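You operate a simulated robot arm through the tools that you are given. There is no shell and no other tool. Be economical: measure what you need, move in short steps, check, and stop when the job is done.

Carry out the task below with a simulated robot arm. There is one attempt and no reset: what you move stays moved.

TASK
Put one of the cloth buttons from the beech table on the white set of notes there. Then take the white clothes peg from the beech table and leave it on the notepad.
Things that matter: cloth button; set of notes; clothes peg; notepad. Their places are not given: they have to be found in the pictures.

It is judged by the outcome, as a careful person would: the job done as asked, and still so three seconds after it is handed in. It fails if anything else is knocked over, pushed out of place, dropped, spilled or broken.

THE ROBOT
A 7-joint arm with a two-finger parallel gripper, fixed in place. Base frame: the origin is at the foot of the arm, x ahead of it, y to its left, z up; the work surface is at about z = 0. Lengths are in m, angles in rad, forces in N, time in s.
With the tool pointing down near the work surface it reaches from about 0.24 to 0.62 m from the base axis. Its first joint turns from -1.152 to 1.152 rad. Payload 2.6 kg.
Tool frame: the origin (TCP) lies between the finger pads and is the grasp point; the fingertips stand 0.03 m ahead of it; z points along the fingers, y is the line along which they close. The gripper opens to 0.094 m. The fingers are 0.028 m wide and 0.01 m thick; the gripper's body (0.05 by 0.096 m) begins 0.055 m behind the TCP.
Orientation is that of the tool frame in the base frame, as a unit quaternion [x, y, z, w]. With the fingers straight down and closing along the base's y, the tool's x points along the base's -x, its y along +y and its z along -z.

THE INTERFACE
- The arm moves only by the tool step_arm. Its argument "plan" is a list of rows, each a list of 6 numbers: the shift along the base's x, y, z in mm, then the turn, a rotation vector about the base's x, y, z in rad. In form: [[dx, dy, dz, wx, wy, wz], ...]. A call has 1 to 8 rows; each row shifts and turns the commanded pose from where the row before left it. "grip" is the opening, from 0 (shut) to 1 (fully open), set as the call begins (left out, the last holds). A row lasts 0.2 s, in which the tool goes at most 0.05 m and 0.15 rad; a call with a longer step from one row to the next is refused whole, and so is a gripper value outside its range. A pose out of reach is approached as far as the arm can. The call stops where the force on the tool passes 40 N (or 10 N more than at its start, if that is more) or the arm is blocked; 0.2 s more then pass. The fingers move at their own pace (about 0.072 m/s each) and stop on an object; they squeeze with about 42 N. The grip force told is the motor's: it shows also when the fingers shut on nothing. Time passes only in rows, and 0.2 s behind the last, so rows that do not move let the fingers close. It gives the time, the measured TCP pose, the force on the tool (base axes), the opening and the grip force at its end, in the units of the frame above (readings bear some noise), and new pictures: "show" is both (left out), scene, wrist or none.
- Cameras (640 x 400 px; columns grow to the right, rows downward): "scene" is fixed at [0.0229, 0.4197, 0.5675]; the picture's right is [-0.89, -0.46, 0.00], its down [-0.25, 0.49, -0.84] and it looks along [0.38, -0.74, -0.55] (base axes); focal length 313 px, centre (320, 200). "wrist" rides on the gripper at [-0.037, 0, -0.058] in the tool frame; the picture's right is [0.00, -1.00, 0.00], its down [0.97, 0.00, -0.24] and it looks along [0.24, 0.00, 0.97] (tool axes); focal length 218 px, centre (320, 200).
- probe_pixels(camera, pixels): for up to 12 pixels [column, row] of the newest picture of that camera ("zoom" is the newest enlarged one), the place [x, y, z] in the base frame of the surface seen there, good to about 0.002 m. No time passes.
- enlarge(camera, box): a new picture of the part [left, top, right, bottom] of that camera's present view, enlarged. No time passes.
- close_job(): hands the job in; it is judged then, once.

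Work in short steps. Measure before you move; look again where a grasp or a placing could have gone wrong, and mend it. You have 80 turns and 120 pictures in all, the two below and enlarged ones among them. Open the gripper and draw the arm clear of the work before you hand the job in, unless the task says otherwise; then end with one line.

The tools are called by a JSON object that holds its "fn" and its "kwargs". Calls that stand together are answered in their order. step_arm: Moves the arm, as the interface text tells. Its arguments: {"type":"object","properties":{"plan":{"type":"array"},"grip":{"type":"number"},"show":{"type":"string","enum":["both","scene","wrist","none"]}},"required":["plan"]} The other tools are called the same way: probe_pixels (camera, pixels) gives the place of the surface under pixels of a picture; enlarge (camera, box) takes an enlarged picture of a part of a camera's view; close_job () hands the job in.

At the start:

```text
t: 0.0
tool_pos: [0.3798, -0.1334, 0.2607]
ee_rot: [0.0, 1.0, -0.001, 0.0]
contact_force: [1.2, -0.7, 0.4]
finger_gap: 0.0941
gripper_force: 0.0
```

scene: 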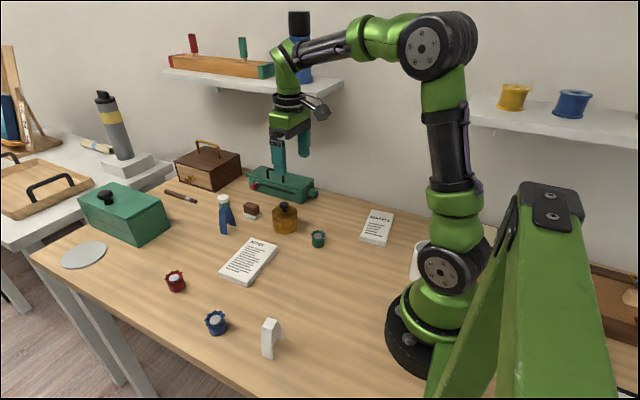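
wrist: 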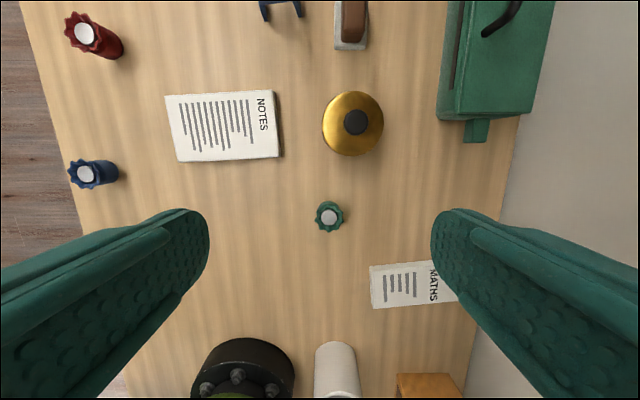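

The scene shows two white pads (245,262 and 377,228), knob-like items (176,281; 216,322; 318,239), and a white item at (270,338). I'll enlarge to identify them.

{"fn": "enlarge", "kwargs": {"camera": "scene", "box": [140, 180, 340, 305]}}

{"fn": "enlarge", "kwargs": {"camera": "scene", "box": [150, 250, 310, 370]}}

{"fn": "enlarge", "kwargs": {"camera": "scene", "box": [300, 190, 440, 280]}}

{"fn": "enlarge", "kwargs": {"camera": "wrist", "box": [40, 0, 400, 240]}}

```text
3.20 times, centred on (240, 242) of scene
```

zoom: 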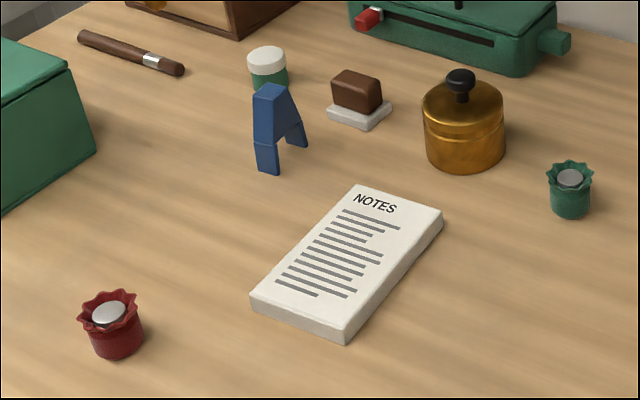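

```text
3.33 times, centred on (230, 310) of scene
```

zoom: 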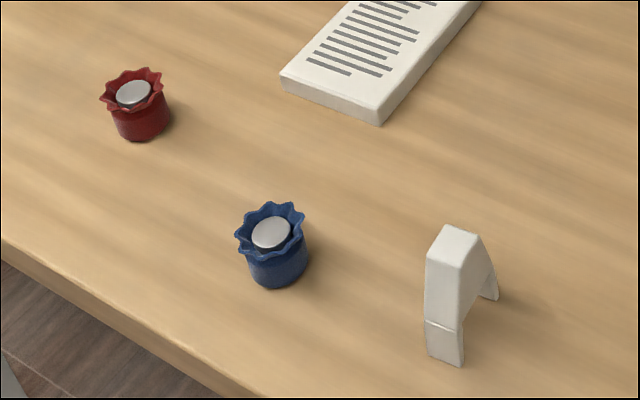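

```text
4.44 times, centred on (370, 235) of scene
```

zoom: 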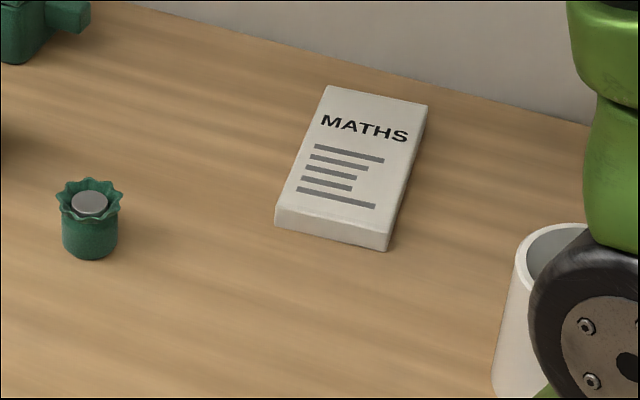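

```text
1.67 times, centred on (220, 120) of wrist
```

zoom: 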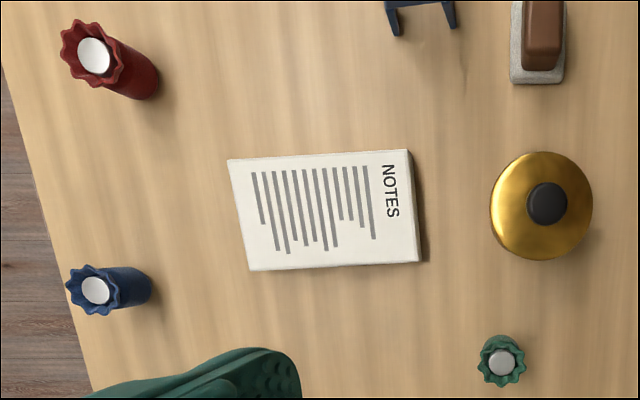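

The pads read "NOTES" and "MATHS". I'll check the rest of the view for any other notepad before deciding which is which.

{"fn": "enlarge", "kwargs": {"camera": "scene", "box": [0, 50, 240, 270]}}

{"fn": "enlarge", "kwargs": {"camera": "scene", "box": [400, 60, 640, 330]}}

{"fn": "enlarge", "kwargs": {"camera": "wrist", "box": [290, 180, 490, 400]}}

{"fn": "probe_pixels", "kwargs": {"camera": "wrist", "pixels": [[166, 97], [275, 92], [281, 157], [179, 161], [371, 268], [374, 307], [430, 265], [435, 300], [86, 174], [329, 217], [85, 33], [140, 120]]}}

{"fn": "probe_pixels", "kwargs": {"camera": "scene", "pixels": [[270, 323], [266, 340], [267, 355], [276, 340], [216, 319], [216, 329], [176, 278], [318, 236], [318, 243], [245, 270], [377, 230], [280, 340]]}}

```text
1.82 times, centred on (120, 160) of scene
```

zoom: 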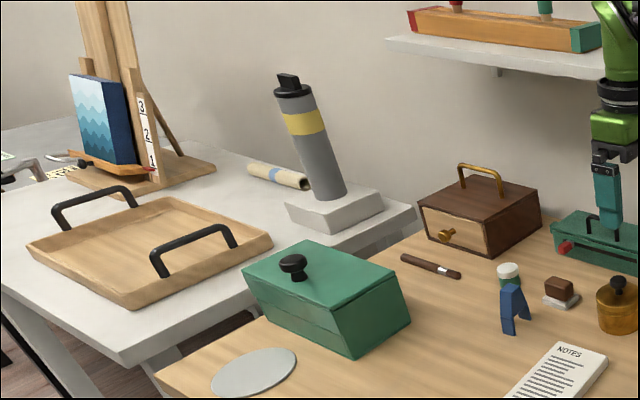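

```text
1.48 times, centred on (520, 195) of scene
```

zoom: 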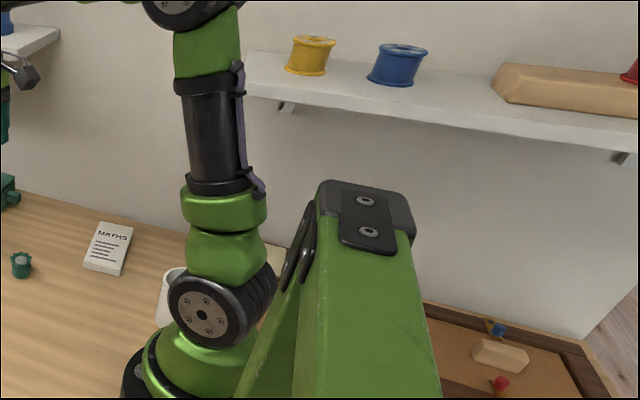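

```text
1.82 times, centred on (390, 290) of wrist
```

zoom: 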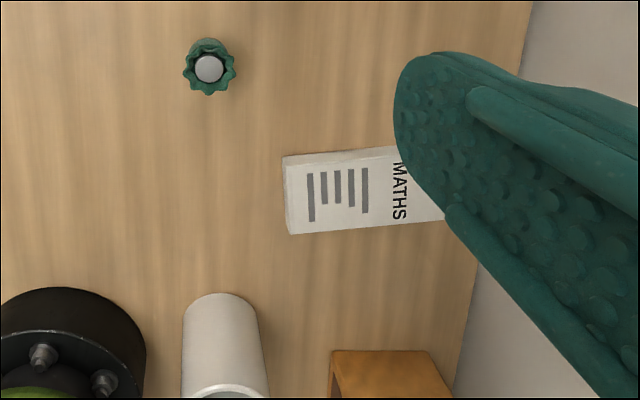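

```text
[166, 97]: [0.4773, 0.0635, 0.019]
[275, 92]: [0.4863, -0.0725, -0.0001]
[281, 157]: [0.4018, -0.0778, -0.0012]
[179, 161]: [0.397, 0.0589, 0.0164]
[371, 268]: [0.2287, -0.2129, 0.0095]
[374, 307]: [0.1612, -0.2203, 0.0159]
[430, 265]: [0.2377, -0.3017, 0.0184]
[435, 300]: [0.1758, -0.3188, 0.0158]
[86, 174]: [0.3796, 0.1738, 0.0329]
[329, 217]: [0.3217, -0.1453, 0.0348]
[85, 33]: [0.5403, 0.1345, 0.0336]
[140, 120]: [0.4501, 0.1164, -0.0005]
```

```text
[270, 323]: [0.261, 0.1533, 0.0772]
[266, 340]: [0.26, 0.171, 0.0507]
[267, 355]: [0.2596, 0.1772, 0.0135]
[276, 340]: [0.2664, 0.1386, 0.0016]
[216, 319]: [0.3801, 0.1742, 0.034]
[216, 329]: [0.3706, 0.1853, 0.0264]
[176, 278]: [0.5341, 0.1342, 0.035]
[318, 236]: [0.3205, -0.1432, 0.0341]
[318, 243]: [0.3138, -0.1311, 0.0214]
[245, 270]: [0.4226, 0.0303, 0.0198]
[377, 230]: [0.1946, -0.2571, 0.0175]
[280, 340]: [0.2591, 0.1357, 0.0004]
```

No other pads appear: the two slabs are the larger "NOTES" (x≈0.44, y≈0) and "MATHS" (x≈0.2, y≈-0.26). I'll hover above the green button (0.3215, -0.144), from where the MATHS pad can also be seen closer.

{"fn": "step_arm", "kwargs": {"plan": [[-30, -5, -40, 0, 0, 0], [-28, -6, -40, 0, 0, 0], [0, 0, 0, 0, 0, 0]], "grip": 0.6}}

```text
refused: row 1 steps farther than a row can; nothing moved
```

{"fn": "step_arm", "kwargs": {"plan": [[-20, -4, -30, 0, 0, 0], [-20, -4, -30, 0, 0, 0], [-18, -3, -20, 0, 0, 0], [0, 0, 0, 0, 0, 0]], "grip": 0.6}}

```text
t: 1.0
tool_pos: [0.3211, -0.1459, 0.1794]
ee_rot: [0.0, 1.0, -0.001, 0.0]
contact_force: [-0.5, 0.0, 0.5]
finger_gap: 0.0562
gripper_force: 0.0
```

scene: 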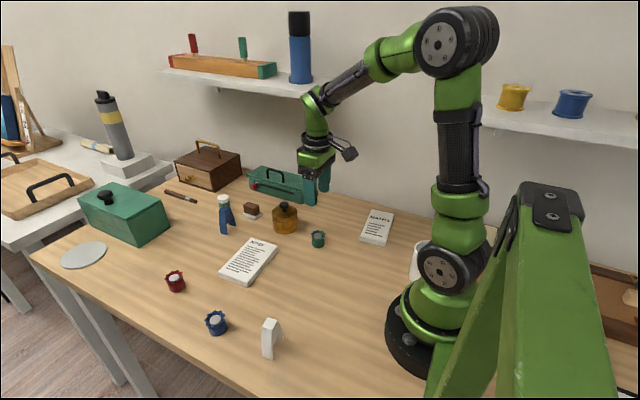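
wrist: 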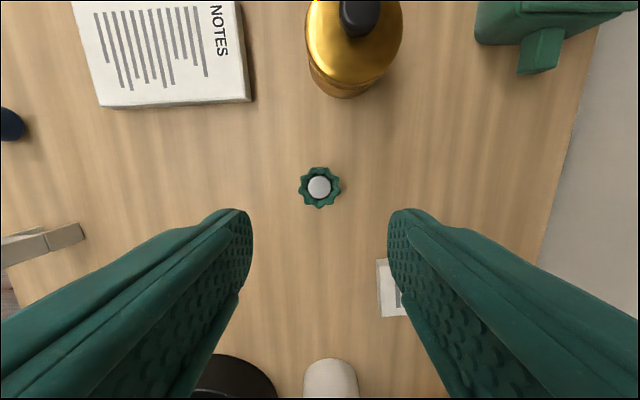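

The button is at (319,187) in the wrist view. Measuring its extents.

{"fn": "probe_pixels", "kwargs": {"camera": "wrist", "pixels": [[319, 187], [301, 187], [337, 187], [319, 169], [319, 205], [309, 208]]}}

{"fn": "enlarge", "kwargs": {"camera": "wrist", "box": [270, 140, 370, 230]}}

{"fn": "probe_pixels", "kwargs": {"camera": "scene", "pixels": [[371, 211], [394, 215], [385, 245], [360, 240], [377, 225]]}}

```text
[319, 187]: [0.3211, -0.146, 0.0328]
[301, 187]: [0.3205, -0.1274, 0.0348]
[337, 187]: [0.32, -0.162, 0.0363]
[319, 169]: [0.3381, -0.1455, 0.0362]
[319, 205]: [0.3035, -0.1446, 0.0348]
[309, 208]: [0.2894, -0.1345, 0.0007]
```

```text
4.44 times, centred on (320, 185) of wrist
```

zoom: 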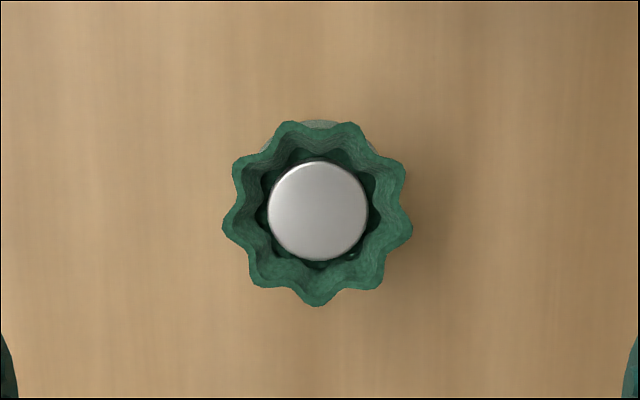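

```text
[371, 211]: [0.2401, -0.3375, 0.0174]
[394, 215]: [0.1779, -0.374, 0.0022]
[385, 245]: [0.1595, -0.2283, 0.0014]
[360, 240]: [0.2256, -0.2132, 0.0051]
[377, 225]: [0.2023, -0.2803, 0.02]
```

The button is about 36 mm wide and 35 mm tall, centred at (0.321,-0.1455). Descending and gripping it.

{"fn": "step_arm", "kwargs": {"plan": [[0, 0, -40, 0, 0, 0], [0, 0, -40, 0, 0, 0], [0, 0, -40, 0, 0, 0], [0, 0, -23, 0, 0, 0], [0, 0, 0, 0, 0, 0]], "show": "wrist"}}

{"fn": "step_arm", "kwargs": {"plan": [[0, 0, 0, 0, 0, 0], [0, 0, 0, 0, 0, 0], [0, 0, 0, 0, 0, 0]], "grip": 0, "show": "wrist"}}

```text
t: 2.2
tool_pos: [0.3207, -0.146, 0.0389]
ee_rot: [0.0, 1.0, 0.0, -0.001]
contact_force: [0.2, 0.5, 0.6]
finger_gap: 0.0566
gripper_force: 0.3
```

wrist: 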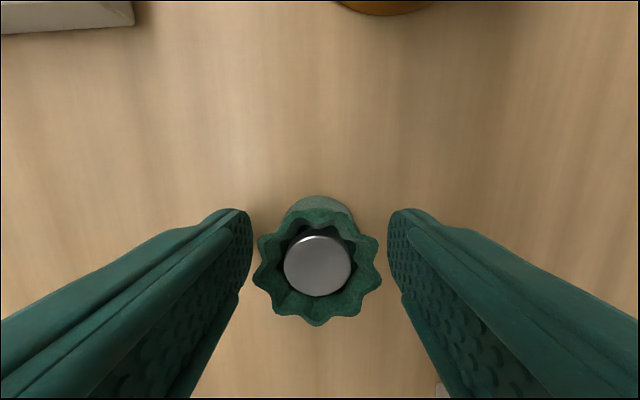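

```text
t: 3.0
tool_pos: [0.3213, -0.1464, 0.0384]
ee_rot: [0.0, 1.0, -0.001, 0.0]
contact_force: [0.1, -0.1, 0.1]
finger_gap: 0.0321
gripper_force: 42.1
```

wrist: 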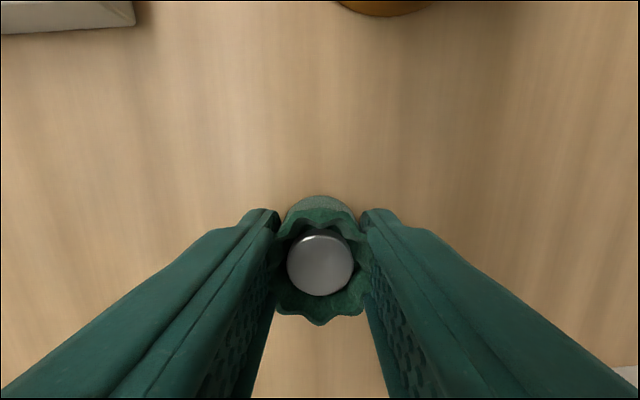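

The button is gripped (gap 0.032, 42 N). Lifting and going to about (0.21,-0.265) above the MATHS pad for a look.

{"fn": "step_arm", "kwargs": {"plan": [[0, 0, 40, 0, 0, 0], [0, 0, 40, 0, 0, 0], [0, 0, 30, 0, 0, 0], [-28, -30, 0, 0, 0, 0], [-28, -30, 0, 0, 0, 0], [-28, -30, 0, 0, 0, 0], [-28, -30, 0, 0, 0, 0], [0, 0, 0, 0, 0, 0]]}}

```text
t: 4.8
tool_pos: [0.2083, -0.2644, 0.147]
ee_rot: [-0.001, 1.0, 0.0, -0.001]
contact_force: [-0.5, -1.2, -0.4]
finger_gap: 0.032
gripper_force: 42.0
```

scene: 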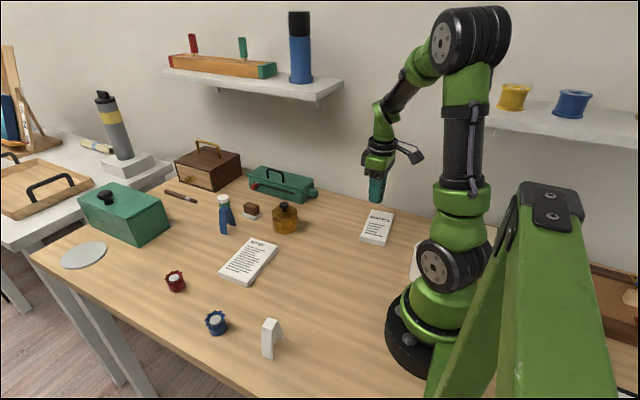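
wrist: 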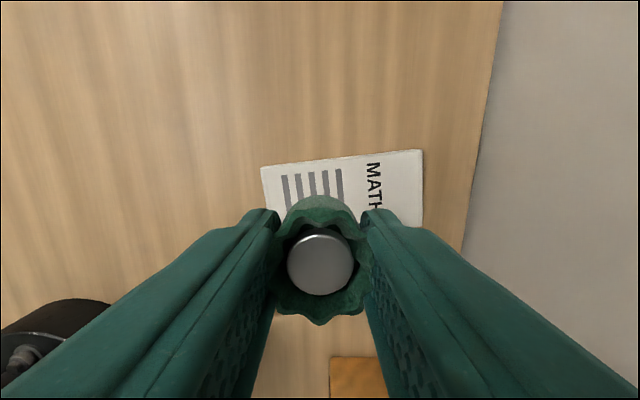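

Before placing, I'll look closely at both pads again for what they are, and measure this pad and the nearby orange box.

{"fn": "enlarge", "kwargs": {"camera": "wrist", "box": [240, 130, 450, 260]}}

{"fn": "enlarge", "kwargs": {"camera": "scene", "box": [350, 200, 410, 255]}}

{"fn": "enlarge", "kwargs": {"camera": "scene", "box": [210, 230, 285, 295]}}

{"fn": "probe_pixels", "kwargs": {"camera": "wrist", "pixels": [[265, 170], [419, 154], [418, 222], [345, 165], [355, 362], [358, 385], [270, 200]]}}

```text
3.05 times, centred on (345, 195) of wrist
```

zoom: 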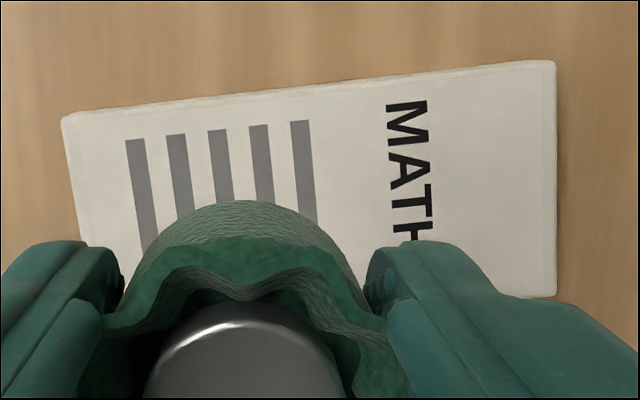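

```text
7.27 times, centred on (380, 228) of scene
```

zoom: 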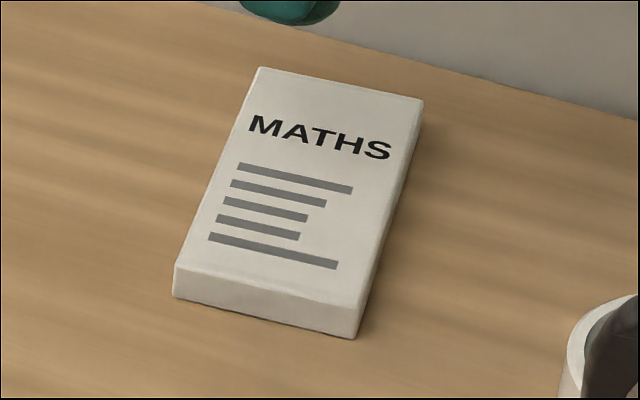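

```text
6.15 times, centred on (248, 262) of scene
```

zoom: 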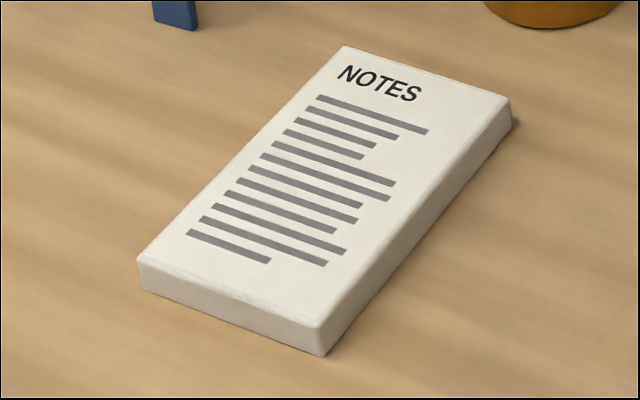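

```text
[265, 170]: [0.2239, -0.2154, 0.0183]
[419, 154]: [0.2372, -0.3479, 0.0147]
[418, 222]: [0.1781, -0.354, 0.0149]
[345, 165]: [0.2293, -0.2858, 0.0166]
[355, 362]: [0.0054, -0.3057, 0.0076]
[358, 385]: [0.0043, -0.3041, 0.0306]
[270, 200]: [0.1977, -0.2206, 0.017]
```

The reading that fits best: MATHS is the set of (maths) notes, and the pad headed NOTES is the notepad. The pad's centre is about (0.201,-0.284) with its top at z≈0.017, so I lower the button there.

{"fn": "step_arm", "kwargs": {"plan": [[-7, -19, 0, 0, 0, 0], [0, 0, -35, 0, 0, 0], [0, 0, -35, 0, 0, 0], [0, 0, -14, 0, 0, 0], [0, 0, -4, 0, 0, 0], [0, 0, 0, 0, 0, 0]]}}

```text
t: 6.2
tool_pos: [0.2019, -0.2819, 0.0563]
ee_rot: [-0.001, 1.0, 0.0, 0.0]
contact_force: [0.4, 0.0, 0.3]
finger_gap: 0.0317
gripper_force: 42.2
```

scene: 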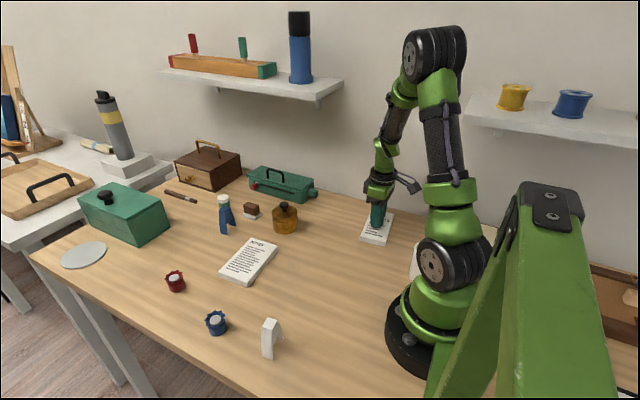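
wrist: 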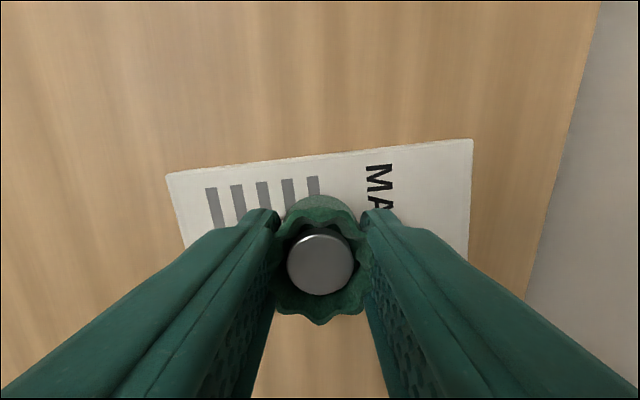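

No contact force yet; I ease down 1 mm at a time until I feel it.

{"fn": "step_arm", "kwargs": {"plan": [[0, 0, -1, 0, 0, 0], [0, 0, -1, 0, 0, 0]], "show": "none"}}

```text
t: 6.8
tool_pos: [0.2024, -0.2829, 0.0571]
ee_rot: [0.0, 1.0, -0.001, 0.0]
contact_force: [-0.4, 0.5, -0.4]
finger_gap: 0.032
gripper_force: 42.5
```

{"fn": "step_arm", "kwargs": {"plan": [[0, 0, -1, 0, 0, 0], [0, 0, -1, 0, 0, 0]], "show": "none"}}

{"fn": "step_arm", "kwargs": {"plan": [[0, 0, -1, 0, 0, 0], [0, 0, 0, 0, 0, 0]], "show": "none"}}

```text
t: 7.4
tool_pos: [0.2025, -0.2829, 0.0558]
ee_rot: [0.0, 1.0, 0.0, 0.0]
contact_force: [0.0, 0.3, -1.1]
finger_gap: 0.0317
gripper_force: 42.0
```

```text
t: 8.0
tool_pos: [0.2023, -0.2835, 0.0546]
ee_rot: [0.001, 1.0, 0.0, 0.0]
contact_force: [0.8, 2.1, 6.4]
finger_gap: 0.0321
gripper_force: 42.4
```

Contact felt (6.4 N). Releasing partially, then rising straight up.

{"fn": "step_arm", "kwargs": {"plan": [[0, 0, 0, 0, 0, 0], [0, 0, 0, 0, 0, 0], [0, 0, 10, 0, 0, 0], [0, 0, 30, 0, 0, 0], [0, 0, 40, 0, 0, 0], [0, 0, 40, 0, 0, 0], [0, 0, 0, 0, 0, 0]], "grip": 0.6}}

```text
t: 9.6
tool_pos: [0.2019, -0.2843, 0.1751]
ee_rot: [0.001, 1.0, 0.0, 0.0]
contact_force: [-0.1, -0.9, 0.0]
finger_gap: 0.0565
gripper_force: 0.0
```

scene: 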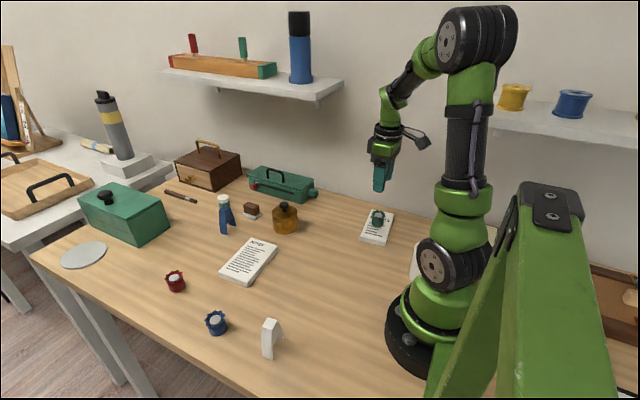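
wrist: 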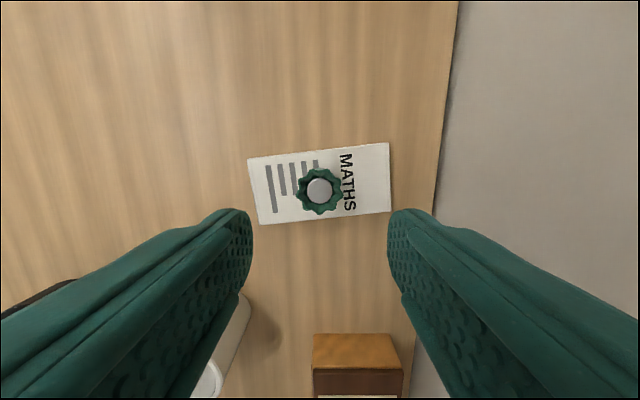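

The button stands upright on the pad. Now going, raised, around the front of the base towards the white peg near (0.26,0.155).

{"fn": "step_arm", "kwargs": {"plan": [[15, 0, 40, 0, 0, 0], [25, 35, 15, 0, 0, 0], [25, 40, 0, 0, 0, 0], [25, 40, 0, 0, 0, 0], [15, 45, 0, 0, 0, 0], [0, 48, 0, 0, 0, 0], [0, 48, 0, 0, 0, 0], [0, 48, 0, 0, 0, 0]], "grip": 1, "show": "none"}}

{"fn": "step_arm", "kwargs": {"plan": [[0, 48, 0, 0, 0, 0], [-10, 45, 0, 0, 0, 0], [-15, 32, 0, 0, 0, 0], [-10, 10, 0, 0, 0, 0], [0, 0, 0, 0, 0, 0]]}}

```text
t: 11.4
tool_pos: [0.3077, 0.0209, 0.2318]
ee_rot: [0.001, 1.0, 0.0, 0.0]
contact_force: [0.5, 0.3, -0.6]
finger_gap: 0.0938
gripper_force: 0.0
```

```text
t: 12.6
tool_pos: [0.2733, 0.1573, 0.2321]
ee_rot: [0.0, 1.0, 0.0, 0.0]
contact_force: [0.0, 0.4, 0.1]
finger_gap: 0.0939
gripper_force: 0.1
```

scene: 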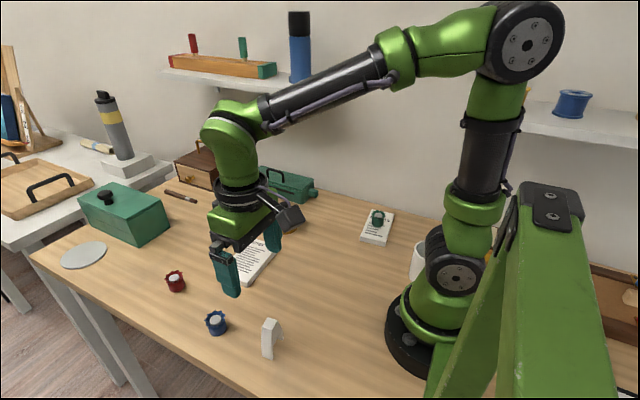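
wrist: 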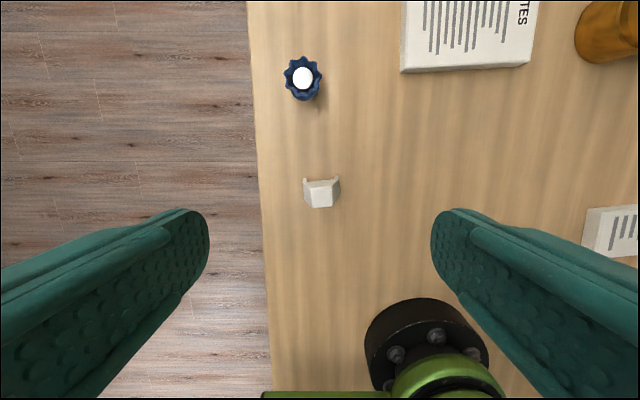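

The peg is at (320,192) in the wrist view; enlarging it and measuring.

{"fn": "enlarge", "kwargs": {"camera": "wrist", "box": [280, 160, 360, 225]}}

{"fn": "probe_pixels", "kwargs": {"camera": "wrist", "pixels": [[311, 186], [330, 186], [313, 206], [331, 204], [321, 195], [304, 179], [338, 178], [305, 196], [339, 190]]}}

{"fn": "enlarge", "kwargs": {"camera": "scene", "box": [245, 305, 305, 370]}}

```text
6.15 times, centred on (320, 192) of wrist
```

zoom: 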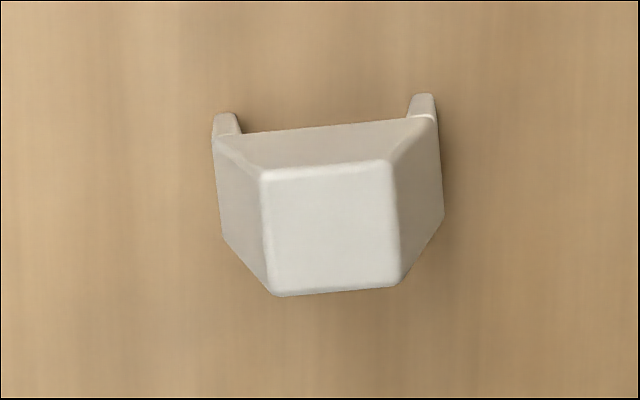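

```text
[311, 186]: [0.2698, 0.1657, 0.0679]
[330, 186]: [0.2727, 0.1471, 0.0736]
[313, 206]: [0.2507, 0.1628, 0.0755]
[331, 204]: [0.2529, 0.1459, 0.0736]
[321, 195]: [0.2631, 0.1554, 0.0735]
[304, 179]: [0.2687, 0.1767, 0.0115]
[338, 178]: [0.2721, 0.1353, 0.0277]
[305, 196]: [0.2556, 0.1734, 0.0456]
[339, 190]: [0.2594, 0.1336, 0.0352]
```

```text
6.15 times, centred on (275, 338) of scene
```

zoom: 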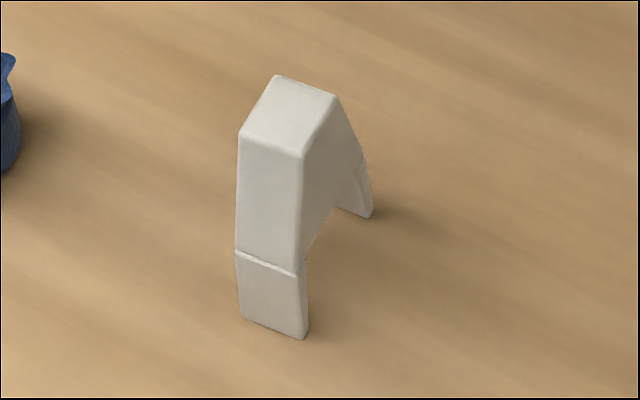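

The peg is an A-shape: its legs spread along y, and its flat parallel faces (20 mm apart) face along x with a tilt of about 0.095 rad. I'll turn the hand by about +1.665 rad so the fingers close on the flat faces, and centre at (0.261,0.1555).

{"fn": "step_arm", "kwargs": {"plan": [[-6, -1, 0, 0, 0, 0.139], [-6, -1, 0, 0, 0, 0.139], [0, 0, 0, 0, 0, 0.139], [0, 0, 0, 0, 0, 0.139], [0, 0, 0, 0, 0, 0.139], [0, 0, 0, 0, 0, 0.139]], "grip": 0.7, "show": "none"}}

{"fn": "step_arm", "kwargs": {"plan": [[0, 0, 0, 0, 0, 0.139], [0, 0, 0, 0, 0, 0.139], [0, 0, 0, 0, 0, 0.139], [0, 0, 0, 0, 0, 0.139], [0, 0, 0, 0, 0, 0.139], [0, 0, 0, 0, 0, 0.136], [0, 0, -40, 0, 0, 0], [0, 0, 0, 0, 0, 0]]}}

```text
t: 14.0
tool_pos: [0.2609, 0.1551, 0.2322]
ee_rot: [-0.406, 0.914, 0.0, -0.001]
contact_force: [-0.4, -0.5, -0.5]
finger_gap: 0.066
gripper_force: 0.1
```

```text
t: 15.8
tool_pos: [0.2595, 0.1554, 0.1906]
ee_rot: [0.739, -0.674, 0.0, -0.001]
contact_force: [-0.3, 1.3, 0.4]
finger_gap: 0.0658
gripper_force: 0.0
```

scene: 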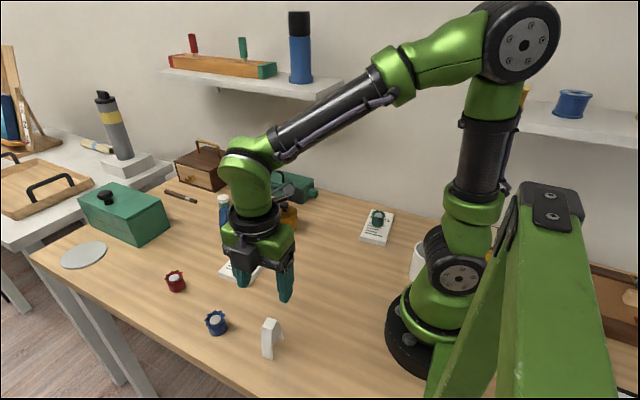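
wrist: 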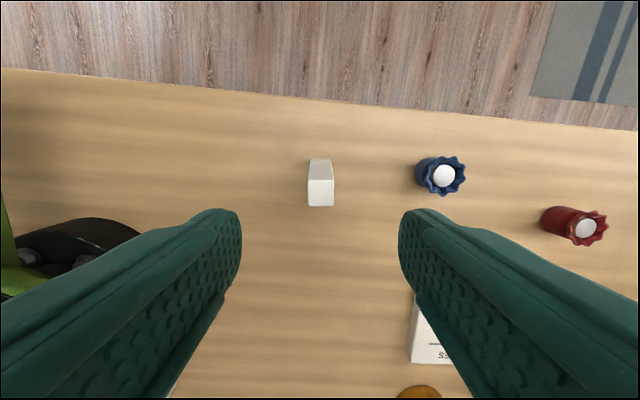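

The peg is centred at (320,192) and square to the fingers; the blue button is clear of them. Descending to z≈0.052.

{"fn": "step_arm", "kwargs": {"plan": [[1, 0, -40, 0, 0, 0], [0, 0, -40, 0, 0, 0], [0, 0, -35, 0, 0, 0], [0, 0, -23, 0, 0, 0], [0, 0, 0, 0, 0, 0]]}}

```text
t: 17.0
tool_pos: [0.2608, 0.1528, 0.0511]
ee_rot: [0.739, -0.673, 0.0, 0.0]
contact_force: [0.2, -0.2, -0.3]
finger_gap: 0.0657
gripper_force: 0.0
```

scene: 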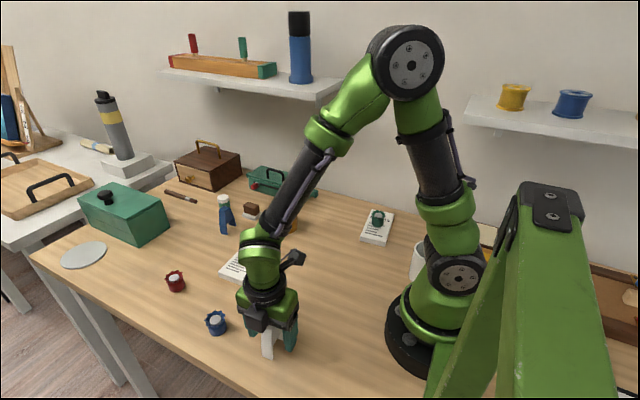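
wrist: 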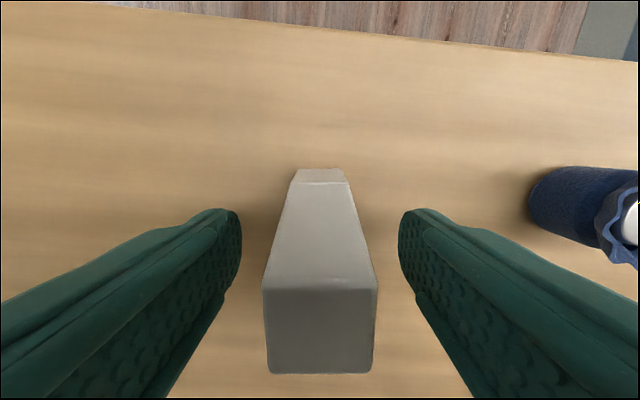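

The peg is centred between the fingers. Closing.

{"fn": "step_arm", "kwargs": {"plan": [[0, 0, 0, 0, 0, 0], [0, 0, 0, 0, 0, 0], [0, 0, 0, 0, 0, 0]], "grip": 0, "show": "none"}}

{"fn": "step_arm", "kwargs": {"plan": [[0, 0, 40, 0, 0, 0], [0, 0, 40, 0, 0, 0], [0, 0, 40, 0, 0, 0], [0, 0, 0, 0, 0, 0]]}}

```text
t: 17.8
tool_pos: [0.2585, 0.1524, 0.051]
ee_rot: [0.74, -0.673, 0.0, 0.0]
contact_force: [-0.8, 0.1, 0.0]
finger_gap: 0.025
gripper_force: 42.1
```

```text
t: 18.8
tool_pos: [0.2607, 0.1551, 0.1721]
ee_rot: [0.739, -0.674, 0.0, 0.0]
contact_force: [0.4, -0.6, -0.1]
finger_gap: 0.0252
gripper_force: 42.3
```

scene: 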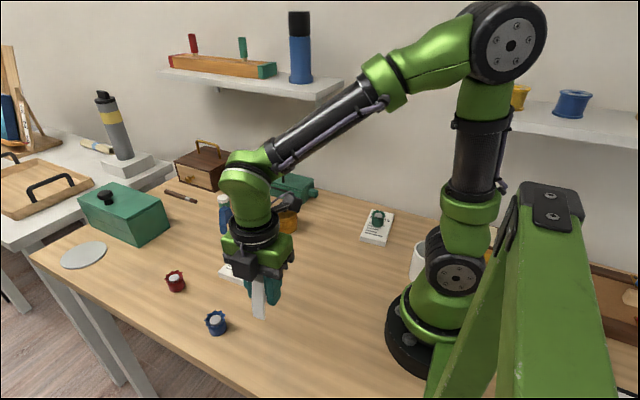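
wrist: 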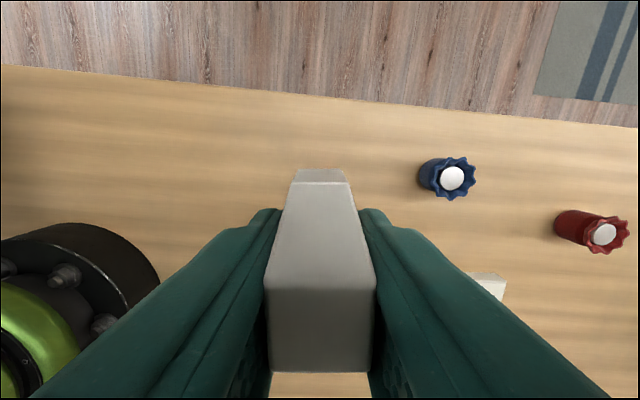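

The peg is held upright (gap 0.025). Carrying it to above the NOTES pad at about (0.44,-0.007).

{"fn": "step_arm", "kwargs": {"plan": [[30, -27, 0, 0, 0, 0], [30, -27, 0, 0, 0, 0], [30, -27, 0, 0, 0, 0], [30, -27, 0, 0, 0, 0], [30, -27, 0, 0, 0, 0], [29, -27, 0, 0, 0, 0], [0, 0, 0, 0, 0, 0]]}}

```text
t: 20.4
tool_pos: [0.4421, -0.0091, 0.1741]
ee_rot: [0.74, -0.673, 0.0, 0.0]
contact_force: [-0.9, 0.6, -0.3]
finger_gap: 0.0248
gripper_force: 42.0
```

scene: 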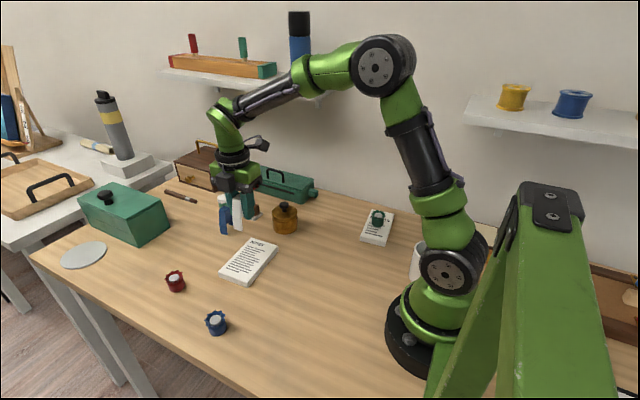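
wrist: 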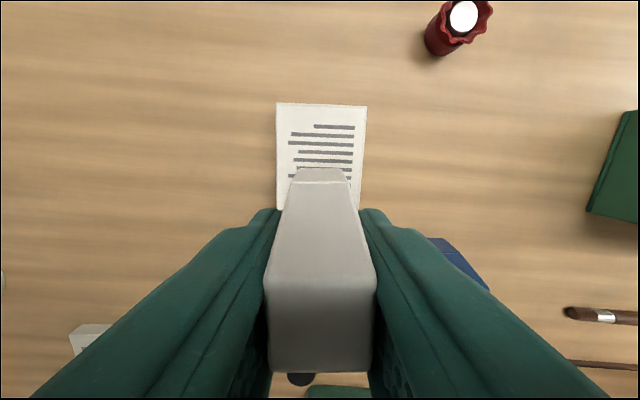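

Aligned over the pad. Checking pad edges and the blue peg's distance from the fingers before lowering.

{"fn": "probe_pixels", "kwargs": {"camera": "wrist", "pixels": [[279, 108], [364, 109], [280, 190], [359, 190], [445, 245], [318, 120]]}}

{"fn": "probe_pixels", "kwargs": {"camera": "scene", "pixels": [[248, 240], [276, 246], [248, 281], [221, 272], [250, 258], [224, 210], [284, 212]]}}

```text
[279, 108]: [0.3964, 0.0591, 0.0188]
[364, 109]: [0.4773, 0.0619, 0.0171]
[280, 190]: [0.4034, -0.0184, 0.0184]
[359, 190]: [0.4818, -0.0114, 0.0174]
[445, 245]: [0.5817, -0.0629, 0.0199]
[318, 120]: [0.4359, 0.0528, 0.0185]
```

```text
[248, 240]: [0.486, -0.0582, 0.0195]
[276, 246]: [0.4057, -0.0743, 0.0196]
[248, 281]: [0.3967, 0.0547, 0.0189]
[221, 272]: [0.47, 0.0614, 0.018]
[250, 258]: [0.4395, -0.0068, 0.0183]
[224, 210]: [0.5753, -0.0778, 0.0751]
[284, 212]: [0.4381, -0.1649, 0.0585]
```

The pad top is at z≈0.018 and the peg is centred over it; the blue peg (x≈0.58) is clear. Lowering 97 mm, then creeping.

{"fn": "step_arm", "kwargs": {"plan": [[0, 0, -40, 0, 0, 0], [0, 0, -35, 0, 0, 0], [0, 0, -16, 0, 0, 0], [0, 0, -6, 0, 0, 0], [0, 0, 0, 0, 0, 0]], "show": "none"}}

{"fn": "step_arm", "kwargs": {"plan": [[0, 0, -1, 0, 0, 0], [0, 0, -1, 0, 0, 0], [0, 0, -1, 0, 0, 0]], "show": "scene"}}

```text
t: 21.6
tool_pos: [0.4401, -0.0082, 0.0749]
ee_rot: [0.74, -0.673, 0.0, 0.001]
contact_force: [0.5, -0.1, -0.5]
finger_gap: 0.0249
gripper_force: 41.8
```

```text
t: 22.4
tool_pos: [0.4406, -0.0061, 0.0727]
ee_rot: [0.739, -0.674, 0.0, 0.0]
contact_force: [0.3, 1.0, -1.5]
finger_gap: 0.0251
gripper_force: 41.9
```

scene: 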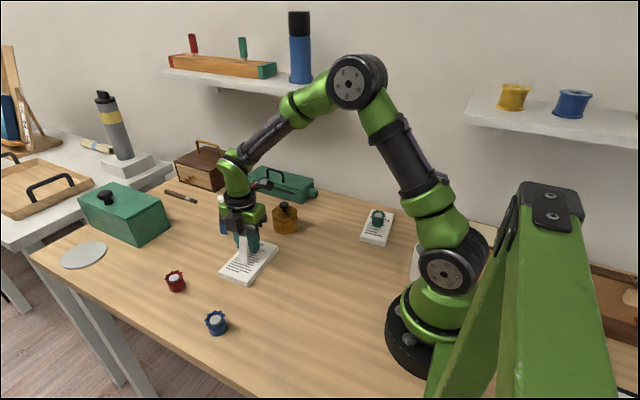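

No contact yet; continuing to creep down.

{"fn": "step_arm", "kwargs": {"plan": [[0, 0, -1, 0, 0, 0], [0, 0, 0, 0, 0, 0]], "show": "none"}}

{"fn": "step_arm", "kwargs": {"plan": [[0, 0, -1, 0, 0, 0], [0, 0, 0, 0, 0, 0]], "show": "none"}}

```text
t: 23.0
tool_pos: [0.4403, -0.0085, 0.0704]
ee_rot: [0.739, -0.674, -0.001, 0.0]
contact_force: [0.8, -0.1, 0.8]
finger_gap: 0.0251
gripper_force: 42.2
```

```text
t: 23.6
tool_pos: [0.439, -0.0072, 0.0711]
ee_rot: [0.739, -0.673, 0.0, 0.0]
contact_force: [-0.3, 0.1, -0.5]
finger_gap: 0.025
gripper_force: 42.3
```

{"fn": "step_arm", "kwargs": {"plan": [[0, 0, -1, 0, 0, 0], [0, 0, 0, 0, 0, 0]], "show": "none"}}

```text
t: 24.2
tool_pos: [0.4406, -0.0078, 0.0697]
ee_rot: [0.739, -0.673, 0.0, 0.0]
contact_force: [-1.1, 0.4, -0.1]
finger_gap: 0.0253
gripper_force: 41.9
```

{"fn": "step_arm", "kwargs": {"plan": [[0, 0, -1, 0, 0, 0], [0, 0, 0, 0, 0, 0]], "show": "none"}}

```text
t: 24.8
tool_pos: [0.4415, -0.0075, 0.0681]
ee_rot: [0.739, -0.673, 0.001, 0.0]
contact_force: [-1.6, -0.4, 8.7]
finger_gap: 0.0251
gripper_force: 42.8
```

Contact at 8.7 N. Releasing gently, then rising straight.

{"fn": "step_arm", "kwargs": {"plan": [[0, 0, 0, 0, 0, 0], [0, 0, 0, 0, 0, 0], [0, 0, 0, 0, 0, 0], [0, 0, 15, 0, 0, 0], [0, 0, 30, 0, 0, 0], [0, 0, 40, 0, 0, 0], [0, 0, 40, 0, 0, 0], [0, 0, 0, 0, 0, 0]], "grip": 0.6}}

```text
t: 26.6
tool_pos: [0.4412, -0.0058, 0.1934]
ee_rot: [0.74, -0.673, -0.001, 0.001]
contact_force: [-0.3, -0.1, 0.8]
finger_gap: 0.0566
gripper_force: 0.0
```

scene: 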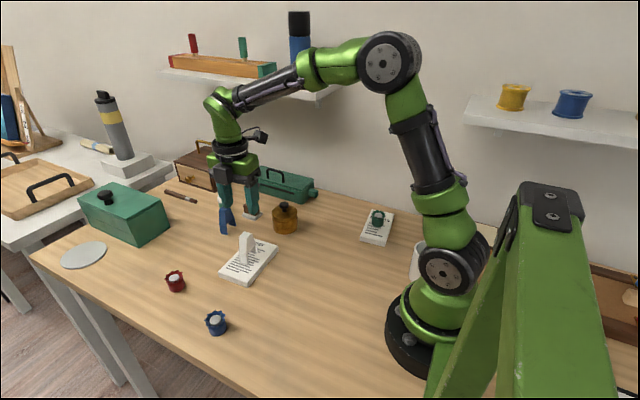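
wrist: 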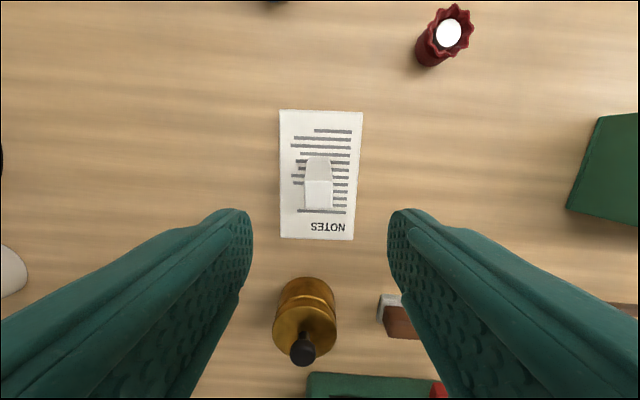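

The peg stands on the NOTES pad. Drawing the arm up and back clear, with a final check.

{"fn": "step_arm", "kwargs": {"plan": [[0, 0, 40, 0, 0, 0], [-25, 0, 30, 0, 0, 0], [-40, 0, 0, 0, 0, 0], [-30, 0, 0, 0, 0, 0], [0, 0, 0, 0, 0, 0]], "grip": 1, "show": "scene"}}

{"fn": "enlarge", "kwargs": {"camera": "scene", "box": [180, 190, 420, 340]}}

```text
t: 27.8
tool_pos: [0.346, -0.0037, 0.2637]
ee_rot: [0.74, -0.673, 0.0, 0.0]
contact_force: [0.0, -0.6, -0.4]
finger_gap: 0.0938
gripper_force: 0.1
```

scene: 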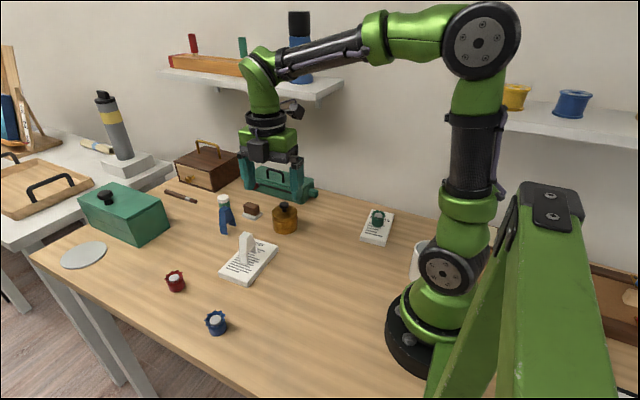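

```text
2.67 times, centred on (300, 265) of scene
```

zoom: 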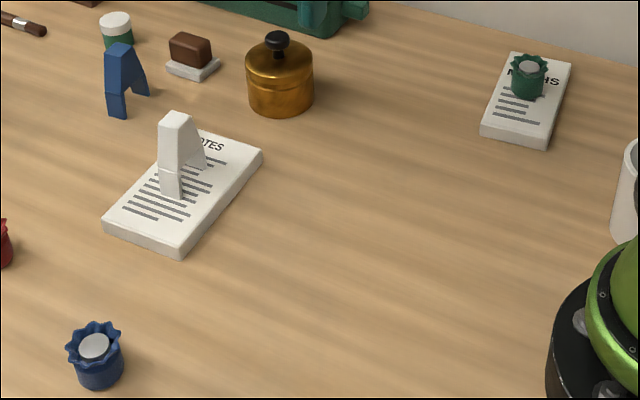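

Both objects stand steady, nothing else has moved, and the arm is clear. Handing in.

{"fn": "close_job", "kwargs": {}}

```text
The job is handed in.
```

I put the green cloth button on the white MATHS notes and left the white clothes peg standing on the pad headed NOTES; both pads are white, so treating MATHS as the set of notes and NOTES as the notepad was my judgement.
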